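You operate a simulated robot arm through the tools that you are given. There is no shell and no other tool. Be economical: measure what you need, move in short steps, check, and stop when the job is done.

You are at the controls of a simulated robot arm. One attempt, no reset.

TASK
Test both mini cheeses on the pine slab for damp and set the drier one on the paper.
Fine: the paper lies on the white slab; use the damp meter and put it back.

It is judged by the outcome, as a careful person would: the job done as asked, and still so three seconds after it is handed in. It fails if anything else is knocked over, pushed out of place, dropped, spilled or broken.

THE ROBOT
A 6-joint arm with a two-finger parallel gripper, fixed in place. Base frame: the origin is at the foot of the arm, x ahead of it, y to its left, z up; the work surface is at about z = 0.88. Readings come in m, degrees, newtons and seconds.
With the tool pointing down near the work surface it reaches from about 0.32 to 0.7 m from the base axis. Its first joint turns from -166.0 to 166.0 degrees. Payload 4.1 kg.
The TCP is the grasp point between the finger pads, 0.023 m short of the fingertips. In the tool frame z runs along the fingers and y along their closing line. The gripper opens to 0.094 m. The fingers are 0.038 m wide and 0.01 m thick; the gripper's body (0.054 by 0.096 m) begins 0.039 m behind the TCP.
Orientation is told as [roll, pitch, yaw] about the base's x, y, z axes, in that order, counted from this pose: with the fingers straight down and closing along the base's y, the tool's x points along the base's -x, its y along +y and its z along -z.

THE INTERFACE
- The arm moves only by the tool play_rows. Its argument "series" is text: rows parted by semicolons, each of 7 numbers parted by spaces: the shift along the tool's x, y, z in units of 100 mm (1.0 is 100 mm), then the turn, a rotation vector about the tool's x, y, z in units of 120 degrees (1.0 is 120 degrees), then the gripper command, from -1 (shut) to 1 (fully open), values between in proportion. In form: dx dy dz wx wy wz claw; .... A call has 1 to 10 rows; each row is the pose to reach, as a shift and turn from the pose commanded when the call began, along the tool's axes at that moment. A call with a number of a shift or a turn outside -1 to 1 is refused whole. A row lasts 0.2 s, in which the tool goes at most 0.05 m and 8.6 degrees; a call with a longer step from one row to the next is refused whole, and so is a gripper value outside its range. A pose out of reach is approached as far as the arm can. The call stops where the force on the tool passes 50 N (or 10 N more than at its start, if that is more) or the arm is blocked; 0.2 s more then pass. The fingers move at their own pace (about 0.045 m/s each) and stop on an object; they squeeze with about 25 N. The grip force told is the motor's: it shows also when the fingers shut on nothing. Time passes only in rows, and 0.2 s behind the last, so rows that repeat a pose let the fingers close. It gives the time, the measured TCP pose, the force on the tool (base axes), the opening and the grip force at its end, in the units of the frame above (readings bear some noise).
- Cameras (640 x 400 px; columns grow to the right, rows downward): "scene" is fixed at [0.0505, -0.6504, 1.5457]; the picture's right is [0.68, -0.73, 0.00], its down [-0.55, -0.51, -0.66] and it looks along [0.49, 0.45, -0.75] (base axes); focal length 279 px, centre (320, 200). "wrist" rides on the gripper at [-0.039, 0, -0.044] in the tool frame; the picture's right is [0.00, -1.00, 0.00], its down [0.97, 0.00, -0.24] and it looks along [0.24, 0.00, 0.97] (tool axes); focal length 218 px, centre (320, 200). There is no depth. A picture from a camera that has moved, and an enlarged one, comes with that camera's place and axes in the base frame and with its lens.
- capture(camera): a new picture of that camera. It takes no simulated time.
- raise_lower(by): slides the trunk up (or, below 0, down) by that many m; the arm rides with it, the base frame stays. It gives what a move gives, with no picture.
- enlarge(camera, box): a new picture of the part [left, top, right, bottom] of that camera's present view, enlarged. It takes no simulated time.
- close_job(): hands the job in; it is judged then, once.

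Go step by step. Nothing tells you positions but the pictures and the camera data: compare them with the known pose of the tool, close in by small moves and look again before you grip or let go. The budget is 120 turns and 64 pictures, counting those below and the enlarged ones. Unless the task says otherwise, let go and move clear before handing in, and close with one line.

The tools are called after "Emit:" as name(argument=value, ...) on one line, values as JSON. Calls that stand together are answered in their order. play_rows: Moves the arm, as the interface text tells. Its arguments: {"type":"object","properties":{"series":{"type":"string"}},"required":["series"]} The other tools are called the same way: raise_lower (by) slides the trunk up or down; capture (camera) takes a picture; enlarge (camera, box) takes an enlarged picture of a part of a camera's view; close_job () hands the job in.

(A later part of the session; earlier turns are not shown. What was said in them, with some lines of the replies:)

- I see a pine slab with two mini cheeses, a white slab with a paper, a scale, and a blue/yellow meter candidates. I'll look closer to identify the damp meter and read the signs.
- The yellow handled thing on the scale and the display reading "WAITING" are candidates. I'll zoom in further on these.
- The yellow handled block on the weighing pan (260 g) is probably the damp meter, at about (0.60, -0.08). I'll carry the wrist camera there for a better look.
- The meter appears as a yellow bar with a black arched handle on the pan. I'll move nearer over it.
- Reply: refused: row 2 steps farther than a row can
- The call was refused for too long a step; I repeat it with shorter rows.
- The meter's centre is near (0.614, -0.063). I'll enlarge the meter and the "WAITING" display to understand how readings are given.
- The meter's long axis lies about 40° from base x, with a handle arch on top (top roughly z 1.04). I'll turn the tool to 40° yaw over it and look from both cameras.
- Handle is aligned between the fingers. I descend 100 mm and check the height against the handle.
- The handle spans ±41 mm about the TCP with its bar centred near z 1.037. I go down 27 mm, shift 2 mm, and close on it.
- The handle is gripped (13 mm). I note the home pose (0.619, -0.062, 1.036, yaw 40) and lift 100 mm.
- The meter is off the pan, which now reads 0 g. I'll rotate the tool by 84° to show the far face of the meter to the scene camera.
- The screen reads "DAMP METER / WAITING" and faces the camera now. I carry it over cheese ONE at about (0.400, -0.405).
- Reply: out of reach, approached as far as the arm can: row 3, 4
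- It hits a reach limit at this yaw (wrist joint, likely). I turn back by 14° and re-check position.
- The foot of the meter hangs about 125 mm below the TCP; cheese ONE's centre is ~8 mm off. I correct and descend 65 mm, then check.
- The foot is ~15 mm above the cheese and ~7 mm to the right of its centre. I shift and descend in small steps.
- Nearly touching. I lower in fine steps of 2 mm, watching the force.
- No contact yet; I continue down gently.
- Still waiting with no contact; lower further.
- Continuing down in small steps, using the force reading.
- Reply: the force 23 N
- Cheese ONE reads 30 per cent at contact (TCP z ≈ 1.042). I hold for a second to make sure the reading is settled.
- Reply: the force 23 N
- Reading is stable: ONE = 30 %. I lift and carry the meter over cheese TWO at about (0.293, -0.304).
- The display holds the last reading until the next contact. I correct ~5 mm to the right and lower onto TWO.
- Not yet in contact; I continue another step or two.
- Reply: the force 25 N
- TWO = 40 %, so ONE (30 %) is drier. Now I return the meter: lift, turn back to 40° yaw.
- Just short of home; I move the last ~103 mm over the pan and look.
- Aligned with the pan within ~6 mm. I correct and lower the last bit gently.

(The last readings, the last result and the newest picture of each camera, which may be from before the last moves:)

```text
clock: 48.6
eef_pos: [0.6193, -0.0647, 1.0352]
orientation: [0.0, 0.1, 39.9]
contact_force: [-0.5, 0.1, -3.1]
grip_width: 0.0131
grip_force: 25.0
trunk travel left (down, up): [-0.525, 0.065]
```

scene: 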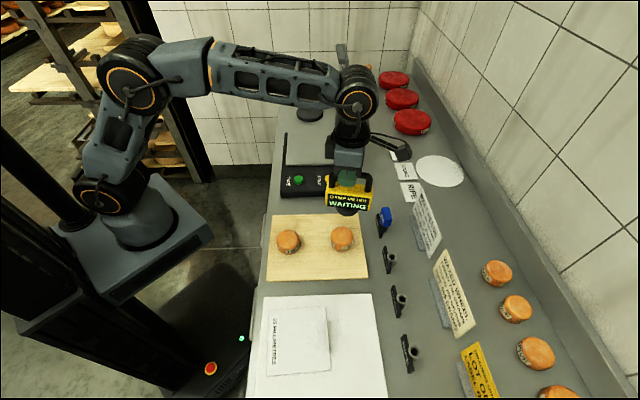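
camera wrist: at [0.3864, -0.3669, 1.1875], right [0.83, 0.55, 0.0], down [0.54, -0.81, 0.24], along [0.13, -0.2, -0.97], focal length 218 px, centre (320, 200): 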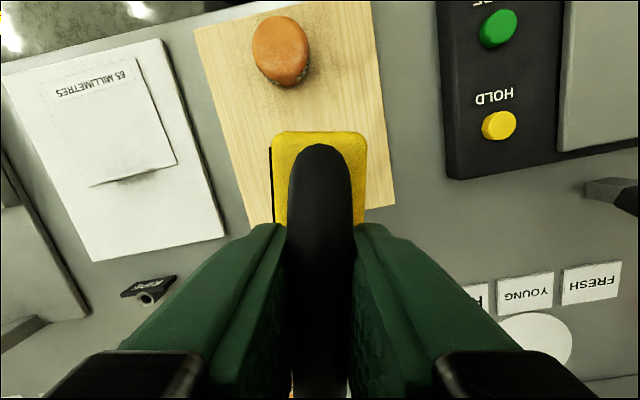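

Emit:
play_rows(series="0 0 0.01 0 0 0 -1;0 0 0.02 0 0 0 -1;0 0 0.02 0 0 0 -1")

Emit:
play_rows(series="0 0 0.01 0 0 0 -1;0 0 0.015 0 0 0 -1;0 0 0.015 0 0 0 -1")

```text
clock: 49.4
eef_pos: [0.6213, -0.0622, 1.0325]
orientation: [0.0, 0.1, 40.0]
contact_force: [1.0, 0.2, -2.4]
grip_width: 0.0134
grip_force: 24.7
trunk travel left (down, up): [-0.525, 0.065]
```

```text
clock: 50.2
eef_pos: [0.6214, -0.0628, 1.0321]
orientation: [0.0, 0.1, 40.0]
contact_force: [0.0, 0.3, 0.3]
grip_width: 0.0135
grip_force: 24.3
trunk travel left (down, up): [-0.525, 0.065]
```

The pan now bears the weight. I open the fingers and rise straight up.

Emit:
play_rows(series="0 0 0 0 0 0 -0.5;0 0 0 0 0 0 0;0 0 0 0 0 0 0.5;0 0 0 0 0 0 0.5;0 0 0 0 0 0 0.5;0 0 -0.2 0 0 0 0.5;0 0 -0.5 0 0 0 0.5;0 0 -0.8 0 0 0 0.5;0 0 -1 0 0 0 0.5;0 0 -1 0 0 0 0.5")

Emit:
capture(camera="scene")

Emit:
capture(camera="wrist")

```text
clock: 52.4
eef_pos: [0.6223, -0.0627, 1.132]
orientation: [0.0, 0.0, 39.9]
contact_force: [-0.1, 0.5, 0.5]
grip_width: 0.0704
grip_force: 0.1
trunk travel left (down, up): [-0.525, 0.065]
```

```text
26 pictures are left
```

scene: 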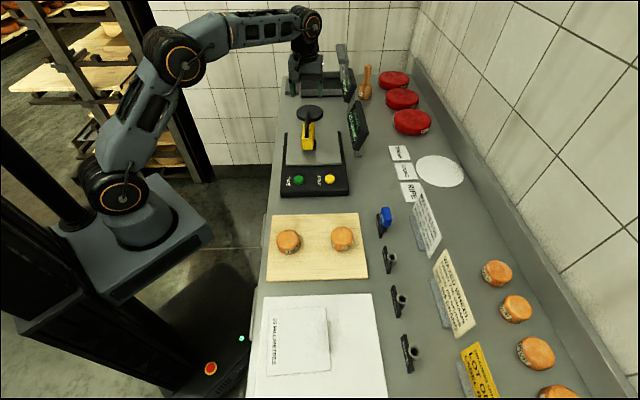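

```text
25 pictures are left
camera wrist: at [0.6539, -0.0379, 1.1769], right [0.64, -0.77, 0.0], down [-0.74, -0.62, 0.24], along [-0.18, -0.15, -0.97], focal length 218 px, centre (320, 200)
```

wrist: 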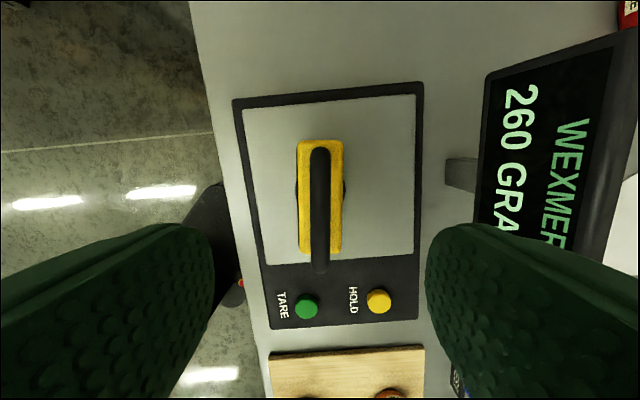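

The meter is back (260 g on the scale). Next: cheese ONE; first a closer look at the paper.

Emit:
enlarge(camera="scene", box=[245, 285, 395, 400])

Emit:
play_rows(series="0.3 0 0 0 0 0 1;0.6 0 0 0 0 0 1;0.9 0 0 0 0 0 1;1 0 0 0 0 0 1;1 0 0 0 0 0 1")

Emit:
play_rows(series="0.3 0 0 0 0 0 1;0.6 0 0 0 0 0 1;0.9 0 0 0 0 0 1;1 0 0 0 0 0 1;1 0 0 0 0 0 1")

```text
3.48 times, centred on (320, 342) of scene
camera zoom: at [0.0505, -0.6504, 1.5457], right [0.68, -0.73, 0.0], down [-0.55, -0.51, -0.66], along [0.49, 0.45, -0.75], focal length 970 px, centre (320, -296)
```

zoom: 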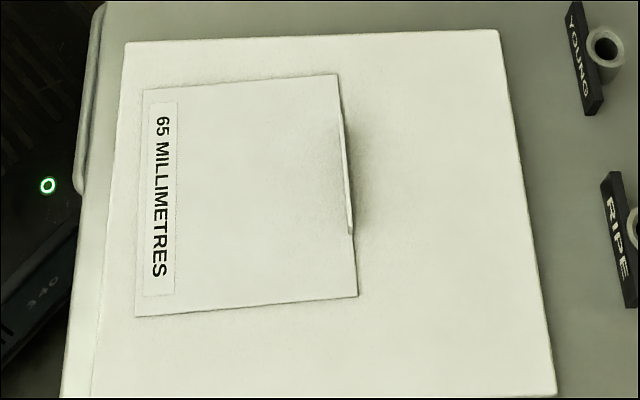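

```text
clock: 53.6
eef_pos: [0.5438, -0.1272, 1.1322]
orientation: [0.1, -0.1, 40.0]
contact_force: [-0.7, 0.2, -0.4]
grip_width: 0.0939
grip_force: 0.1
trunk travel left (down, up): [-0.525, 0.065]
```

```text
clock: 54.8
eef_pos: [0.4667, -0.1918, 1.1314]
orientation: [0.0, 0.0, 40.0]
contact_force: [0.3, 0.0, 0.9]
grip_width: 0.0941
grip_force: 0.0
trunk travel left (down, up): [-0.525, 0.065]
```

The paper is ~130 mm square centred near (0.149, -0.499) with a raised lip on its right edge. I'll grip the cheese with fingers closing along the counter, so they stay clear of the lip: turn to about -44° yaw while moving.

Emit:
play_rows(series="0.1 -0.06 0 0 0 0.07 1;0.2 -0.12 0 0 0 0.14 1;0.3 -0.18 0 0 0 0.21 1;0.4 -0.24 0 0 0 0.28 1;0.5 -0.3 0 0 0 0.35 1;0.6 -0.36 0 0 0 0.42 1;0.7 -0.42 0 0 0 0.49 1;0.8 -0.48 0 0 0 0.56 1;0.9 -0.54 0 0 0 0.63 1;0.95 -0.58 0 0 0 0.70 1")

```text
clock: 57.0
eef_pos: [0.4318, -0.2958, 1.1307]
orientation: [-0.1, 0.0, -44.2]
contact_force: [0.3, 0.8, 0.7]
grip_width: 0.094
grip_force: 0.1
trunk travel left (down, up): [-0.525, 0.065]
```

Now move over cheese ONE and look down.

Emit:
play_rows(series="-0.16 -0.33 0 0 0 0 1;-0.32 -0.66 0 0 0 0 1;-0.48 -1 0 0 0 0 1;-0.48 -1 0.25 0 0 0 1;-0.48 -1 0.5 0 0 0 1;-0.48 -1 0.5 0 0 0 1")

Emit:
capture(camera="wrist")

Emit:
enlarge(camera="scene", box=[260, 160, 420, 280])

```text
clock: 58.4
eef_pos: [0.3972, -0.4015, 1.0798]
orientation: [0.0, 0.0, -43.9]
contact_force: [-0.4, -0.5, 0.1]
grip_width: 0.0939
grip_force: 0.1
trunk travel left (down, up): [-0.525, 0.065]
```

```text
23 pictures are left
camera wrist: at [0.4278, -0.4293, 1.1252], right [-0.69, -0.72, 0.0], down [-0.7, 0.67, 0.24], along [-0.17, 0.17, -0.97], focal length 218 px, centre (320, 200)
```

wrist: 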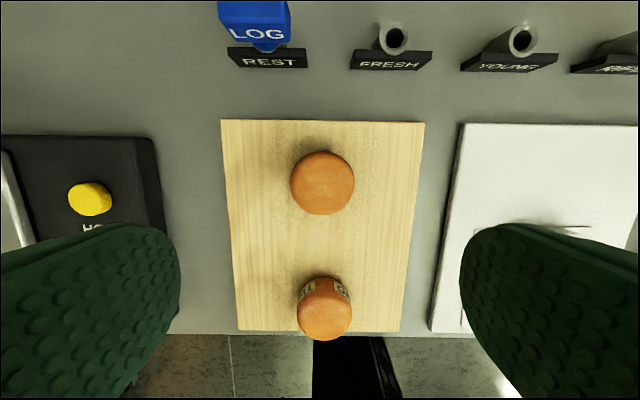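

```text
3.33 times, centred on (340, 220) of scene
camera zoom: at [0.0505, -0.6504, 1.5457], right [0.68, -0.73, 0.0], down [-0.55, -0.51, -0.66], along [0.49, 0.45, -0.75], focal length 929 px, centre (253, 133)
```

zoom: 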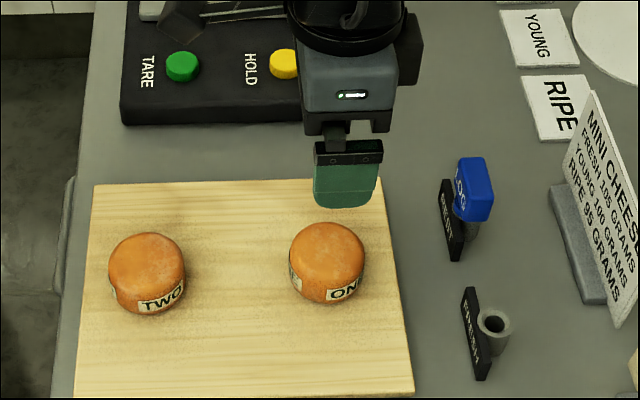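

Cheese ONE's centre is 7 mm toward tool -x. I correct and descend to just above it.

Emit:
play_rows(series="-0.07 -0.02 0.3 0 0 0 1;-0.07 -0.02 0.6 0 0 0 1;-0.07 -0.02 0.9 0 0 0 1;-0.07 -0.02 1 0 0 0 1;-0.07 -0.02 1 0 0 0 1")

Emit:
capture(camera="wrist")

Emit:
enlarge(camera="scene", box=[290, 190, 390, 270])

```text
clock: 59.6
eef_pos: [0.4029, -0.4091, 0.9822]
orientation: [0.0, -0.1, -43.9]
contact_force: [-0.5, 0.9, 0.2]
grip_width: 0.094
grip_force: 0.1
trunk travel left (down, up): [-0.525, 0.065]
```

```text
21 pictures are left
camera wrist: at [0.4322, -0.4361, 1.0259], right [-0.69, -0.72, 0.0], down [-0.7, 0.67, 0.24], along [-0.17, 0.17, -0.97], focal length 218 px, centre (320, 200)
```

wrist: 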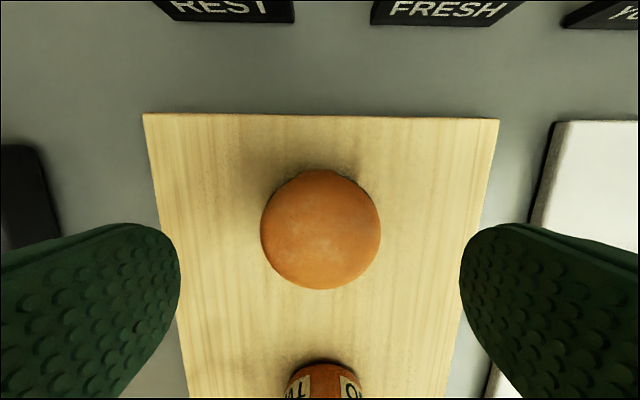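

```text
5.00 times, centred on (340, 230) of scene
camera zoom: at [0.0505, -0.6504, 1.5457], right [0.68, -0.73, 0.0], down [-0.55, -0.51, -0.66], along [0.49, 0.45, -0.75], focal length 1394 px, centre (220, 50)
```

zoom: 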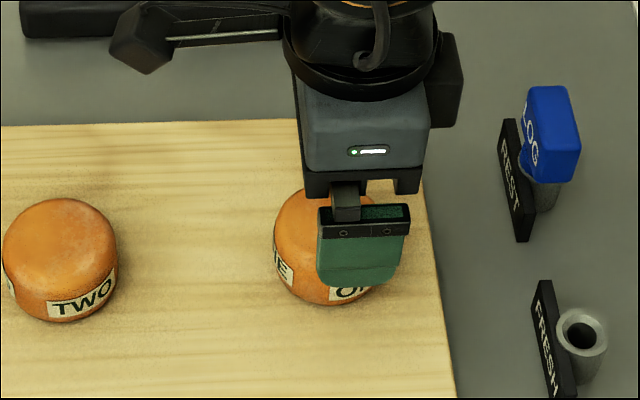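

Well centred. I go down 50 mm, fingertips still above the slab, and check.

Emit:
play_rows(series="0 0 0.15 0 0 0 1;0 0 0.3 0 0 0 1;0 0 0.42 0 0 0 1;0 0 0.5 0 0 0 1;0 0 0.5 0 0 0 1")

Emit:
enlarge(camera="scene", box=[290, 190, 390, 270])

```text
clock: 60.8
eef_pos: [0.4025, -0.4094, 0.9317]
orientation: [0.0, 0.0, -44.0]
contact_force: [-0.4, -0.3, 0.3]
grip_width: 0.0942
grip_force: 0.0
trunk travel left (down, up): [-0.525, 0.065]
```

```text
5.00 times, centred on (340, 230) of scene
camera zoom: at [0.0505, -0.6504, 1.5457], right [0.68, -0.73, 0.0], down [-0.55, -0.51, -0.66], along [0.49, 0.45, -0.75], focal length 1394 px, centre (220, 50)
```

zoom: 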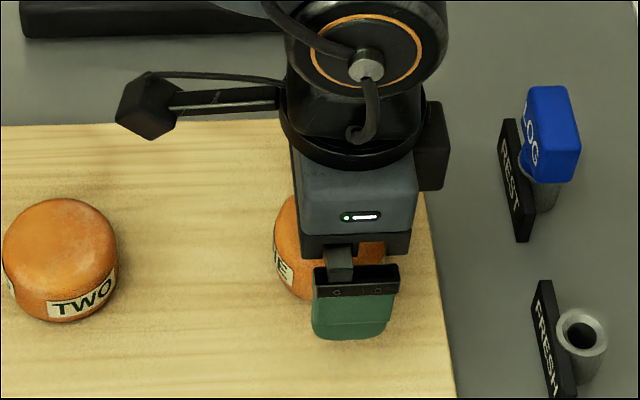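

Tips are just above the slab. I nudge 3 mm and close on the cheese.

Emit:
play_rows(series="0.03 0 0 0 0 0 1;0.03 0 0 0 0 0 0.5;0.03 0 0 0 0 0 0.2;0.03 0 0 0 0 0 -0.2;0.03 0 0 0 0 0 -0.5;0.03 0 0 0 0 0 -1;0.03 0 0 0 0 0 -1;0.03 0 0 0 0 0 -1")

Emit:
play_rows(series="0 0 -0.1 0 0 0 -1;0 0 -0.3 0 0 0 -1;0 0 -0.6 0 0 0 -1;0 0 -0.9 0 0 0 -1;0 0 -1 0 0 0 -1;0 0 -1 0 0 0 -1")

Emit:
enlarge(camera="scene", box=[250, 160, 410, 280])

Emit:
capture(camera="wrist")

```text
clock: 62.6
eef_pos: [0.3999, -0.407, 0.9308]
orientation: [0.0, 0.1, -44.0]
contact_force: [-0.8, -0.9, -0.1]
grip_width: 0.0593
grip_force: 24.9
trunk travel left (down, up): [-0.525, 0.065]
```

```text
clock: 64.0
eef_pos: [0.3959, -0.4063, 1.0317]
orientation: [0.1, 0.1, -44.0]
contact_force: [-0.6, -0.2, -0.8]
grip_width: 0.0594
grip_force: 25.0
trunk travel left (down, up): [-0.525, 0.065]
```

```text
3.33 times, centred on (330, 220) of scene
camera zoom: at [0.0505, -0.6504, 1.5457], right [0.68, -0.73, 0.0], down [-0.55, -0.51, -0.66], along [0.49, 0.45, -0.75], focal length 929 px, centre (287, 133)
```

zoom: 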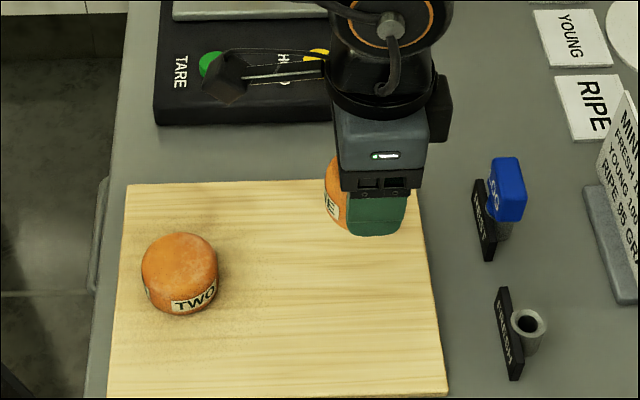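

```text
17 pictures are left
camera wrist: at [0.4268, -0.4353, 1.0759], right [-0.69, -0.72, 0.0], down [-0.7, 0.67, 0.24], along [-0.17, 0.17, -0.97], focal length 218 px, centre (320, 200)
```

wrist: 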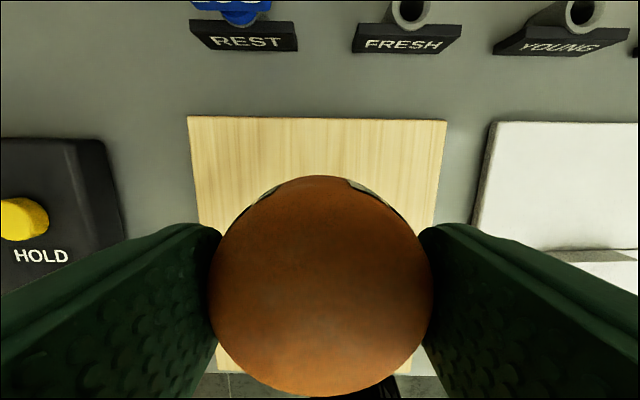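

Cheese ONE is held. I carry it over the paper in three short moves and look.

Emit:
play_rows(series="0.13 -0.27 0 0 0 0 -1;0.26 -0.54 0 0 0 0 -1;0.39 -0.8 0 0 0 0 -1;0.39 -0.8 0 0 0 0 -1")

Emit:
play_rows(series="0.13 -0.27 0 0 0 0 -1;0.26 -0.54 0 0 0 0 -1;0.39 -0.8 0 0 0 0 -1;0.39 -0.8 0 0 0 0 -1")

Emit:
play_rows(series="0.13 -0.27 0 0 0 0 -1;0.26 -0.54 0 0 0 0 -1;0.39 -0.79 0 0 0 0 -1;0.39 -0.79 0 0 0 0 -1")

Emit:
capture(camera="scene")

Emit:
capture(camera="wrist")

```text
clock: 65.0
eef_pos: [0.3132, -0.439, 1.0307]
orientation: [0.0, 0.0, -44.1]
contact_force: [0.1, -0.6, -1.4]
grip_width: 0.0593
grip_force: 25.3
trunk travel left (down, up): [-0.525, 0.065]
```

```text
clock: 66.0
eef_pos: [0.2301, -0.4673, 1.0328]
orientation: [0.0, 0.1, -44.1]
contact_force: [-0.3, -0.2, -0.9]
grip_width: 0.0587
grip_force: 24.9
trunk travel left (down, up): [-0.525, 0.065]
```

```text
clock: 67.0
eef_pos: [0.1494, -0.4978, 1.0317]
orientation: [0.1, -0.1, -44.0]
contact_force: [-0.6, -0.9, -0.6]
grip_width: 0.0593
grip_force: 24.7
trunk travel left (down, up): [-0.525, 0.065]
```

```text
16 pictures are left
```

scene: 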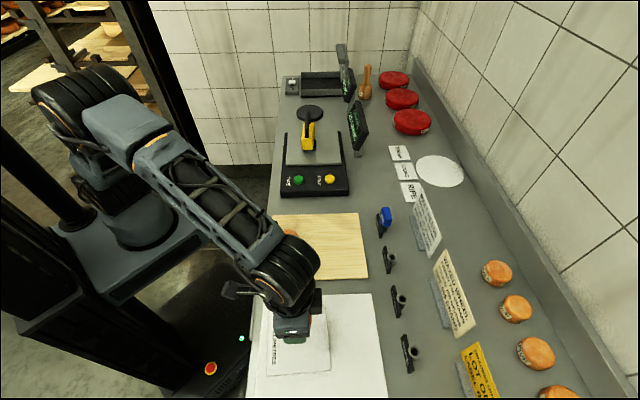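

```text
15 pictures are left
camera wrist: at [0.1788, -0.5249, 1.0757], right [-0.69, -0.72, 0.0], down [-0.7, 0.67, 0.24], along [-0.17, 0.17, -0.97], focal length 218 px, centre (320, 200)
```

wrist: 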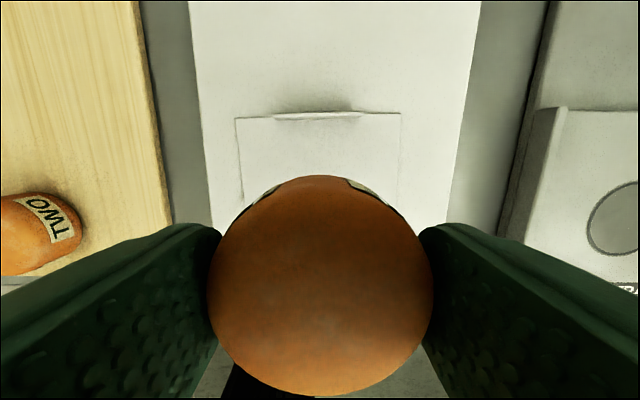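

Centred on the paper, lip is 62 mm away. I descend to about 15 mm above the expected contact, then in fine steps.

Emit:
play_rows(series="0.03 0 0.25 0 0 0 -1;0.03 0 0.5 0 0 0 -1;0.03 0 0.75 0 0 0 -1;0.03 0 0.85 0 0 0 -1;0.03 0 0.85 0 0 0 -1")

Emit:
enlarge(camera="scene", box=[250, 285, 380, 385])

```text
clock: 68.2
eef_pos: [0.1464, -0.4958, 0.9463]
orientation: [-0.1, 0.0, -44.0]
contact_force: [0.0, 0.0, -1.8]
grip_width: 0.0593
grip_force: 25.5
trunk travel left (down, up): [-0.525, 0.065]
```

```text
4.00 times, centred on (315, 335) of scene
camera zoom: at [0.0505, -0.6504, 1.5457], right [0.68, -0.73, 0.0], down [-0.55, -0.51, -0.66], along [0.49, 0.45, -0.75], focal length 1115 px, centre (340, -340)
```

zoom: 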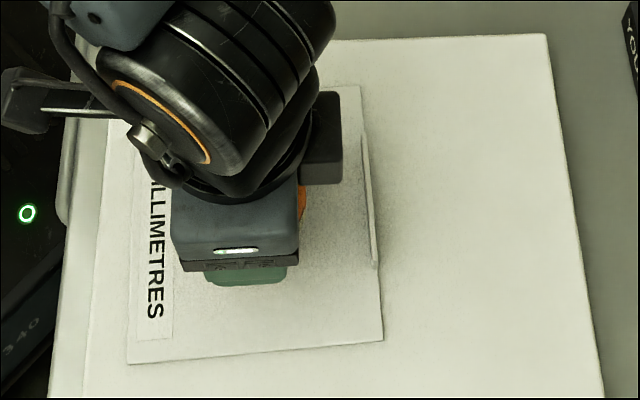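

Emit:
play_rows(series="0 0 0.02 0 0 0 -1;0 0 0.05 0 0 0 -1;0 0 0.08 0 0 0 -1;0 0 0.08 0 0 0 -1")

Emit:
play_rows(series="0 0 0.01 0 0 0 -1;0 0 0.03 0 0 0 -1;0 0 0.03 0 0 0 -1")

Emit:
play_rows(series="0 0 0.01 0 0 0 -1;0 0 0.02 0 0 0 -1;0 0 0.02 0 0 0 -1")

```text
clock: 69.2
eef_pos: [0.1469, -0.4974, 0.9387]
orientation: [0.0, 0.0, -44.0]
contact_force: [-1.0, 0.1, -1.3]
grip_width: 0.0594
grip_force: 24.4
trunk travel left (down, up): [-0.525, 0.065]
```

```text
clock: 70.0
eef_pos: [0.1461, -0.4973, 0.9369]
orientation: [0.0, 0.0, -44.2]
contact_force: [-0.5, 0.0, -2.2]
grip_width: 0.0592
grip_force: 25.0
trunk travel left (down, up): [-0.525, 0.065]
```

```text
clock: 70.8
eef_pos: [0.1475, -0.4969, 0.9356]
orientation: [0.0, -0.1, -44.0]
contact_force: [1.1, -0.8, 3.4]
grip_width: 0.0589
grip_force: 25.2
trunk travel left (down, up): [-0.525, 0.065]
```

Contact felt (about 4 N). I release a little, then rise straight up.

Emit:
play_rows(series="0 0 0 0 0 0 0.4;0 0 0 0 0 0 0.6;0 0 0 0 0 0 0.7;0 0 0 0 0 0 0.7;0 0 -0.1 0 0 0 0.7;0 0 -0.3 0 0 0 0.7;0 0 -0.6 0 0 0 0.7;0 0 -0.9 0 0 0 0.7;0 0 -1 0 0 0 0.7;0 0 -1 0 0 0 0.7")

Emit:
play_rows(series="-0.2 0.3 -0.1 0 0 0 0.7;-0.4 0.6 -0.2 0 0 0 0.7;-0.5 0.9 -0.3 0 0 0 0.7;-0.5 1 -0.4 0 0 0 0.7;-0.5 1 -0.4 0 0 0 0.7")

Emit:
play_rows(series="0 0.4 0 0 0 0 0.7;0 0.8 0 0 0 0 0.7;0 1 0 0 0 0 0.7;0 1 0 0 0 0 0.7")

Emit:
capture(camera="scene")

Emit:
enlarge(camera="scene", box=[245, 285, 395, 400])

```text
clock: 73.0
eef_pos: [0.1448, -0.4955, 1.034]
orientation: [0.1, 0.0, -44.0]
contact_force: [0.7, -1.1, 0.8]
grip_width: 0.0798
grip_force: 0.0
trunk travel left (down, up): [-0.525, 0.065]
```

```text
clock: 74.2
eef_pos: [0.2498, -0.4593, 1.0753]
orientation: [-0.1, 0.1, -44.0]
contact_force: [0.3, 0.1, -0.3]
grip_width: 0.0799
grip_force: 0.0
trunk travel left (down, up): [-0.525, 0.065]
```

```text
clock: 75.2
eef_pos: [0.3236, -0.3883, 1.0755]
orientation: [0.0, 0.0, -43.9]
contact_force: [0.3, 0.8, -0.5]
grip_width: 0.0798
grip_force: 0.1
trunk travel left (down, up): [-0.525, 0.065]
```

```text
13 pictures are left
```

scene: 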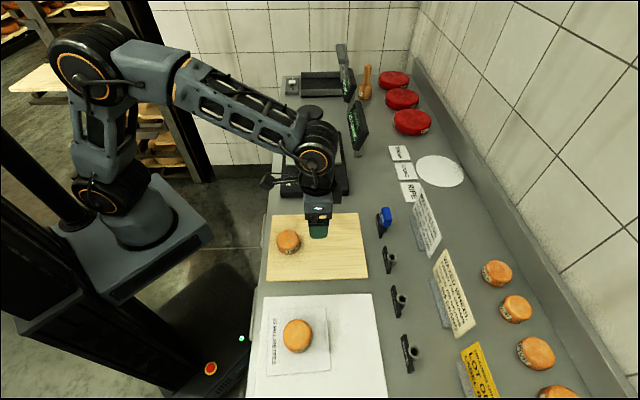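

```text
3.48 times, centred on (320, 342) of scene
camera zoom: at [0.0505, -0.6504, 1.5457], right [0.68, -0.73, 0.0], down [-0.55, -0.51, -0.66], along [0.49, 0.45, -0.75], focal length 970 px, centre (320, -296)
```

zoom: 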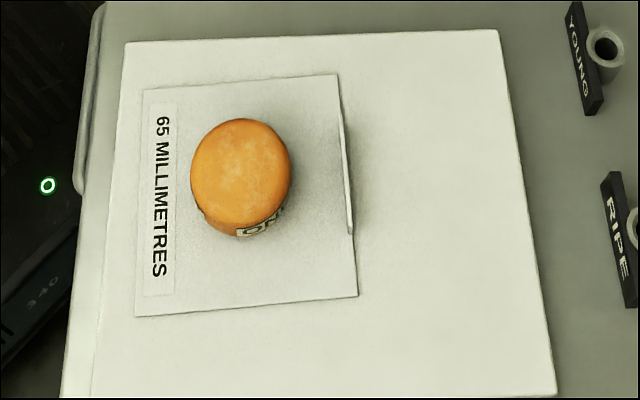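

Cheese ONE (30 %) sits flat on the paper, TWO (40 %) is still on the pine slab, and the meter is back on the pan; the arm is clear, so I hand in.

Emit:
close_job()

```text
The job is handed in.
```

The drier cheese is ONE, at 30 per cent against TWO's 40. It is on the paper, and the damp meter is back on the scale pan where I found it.
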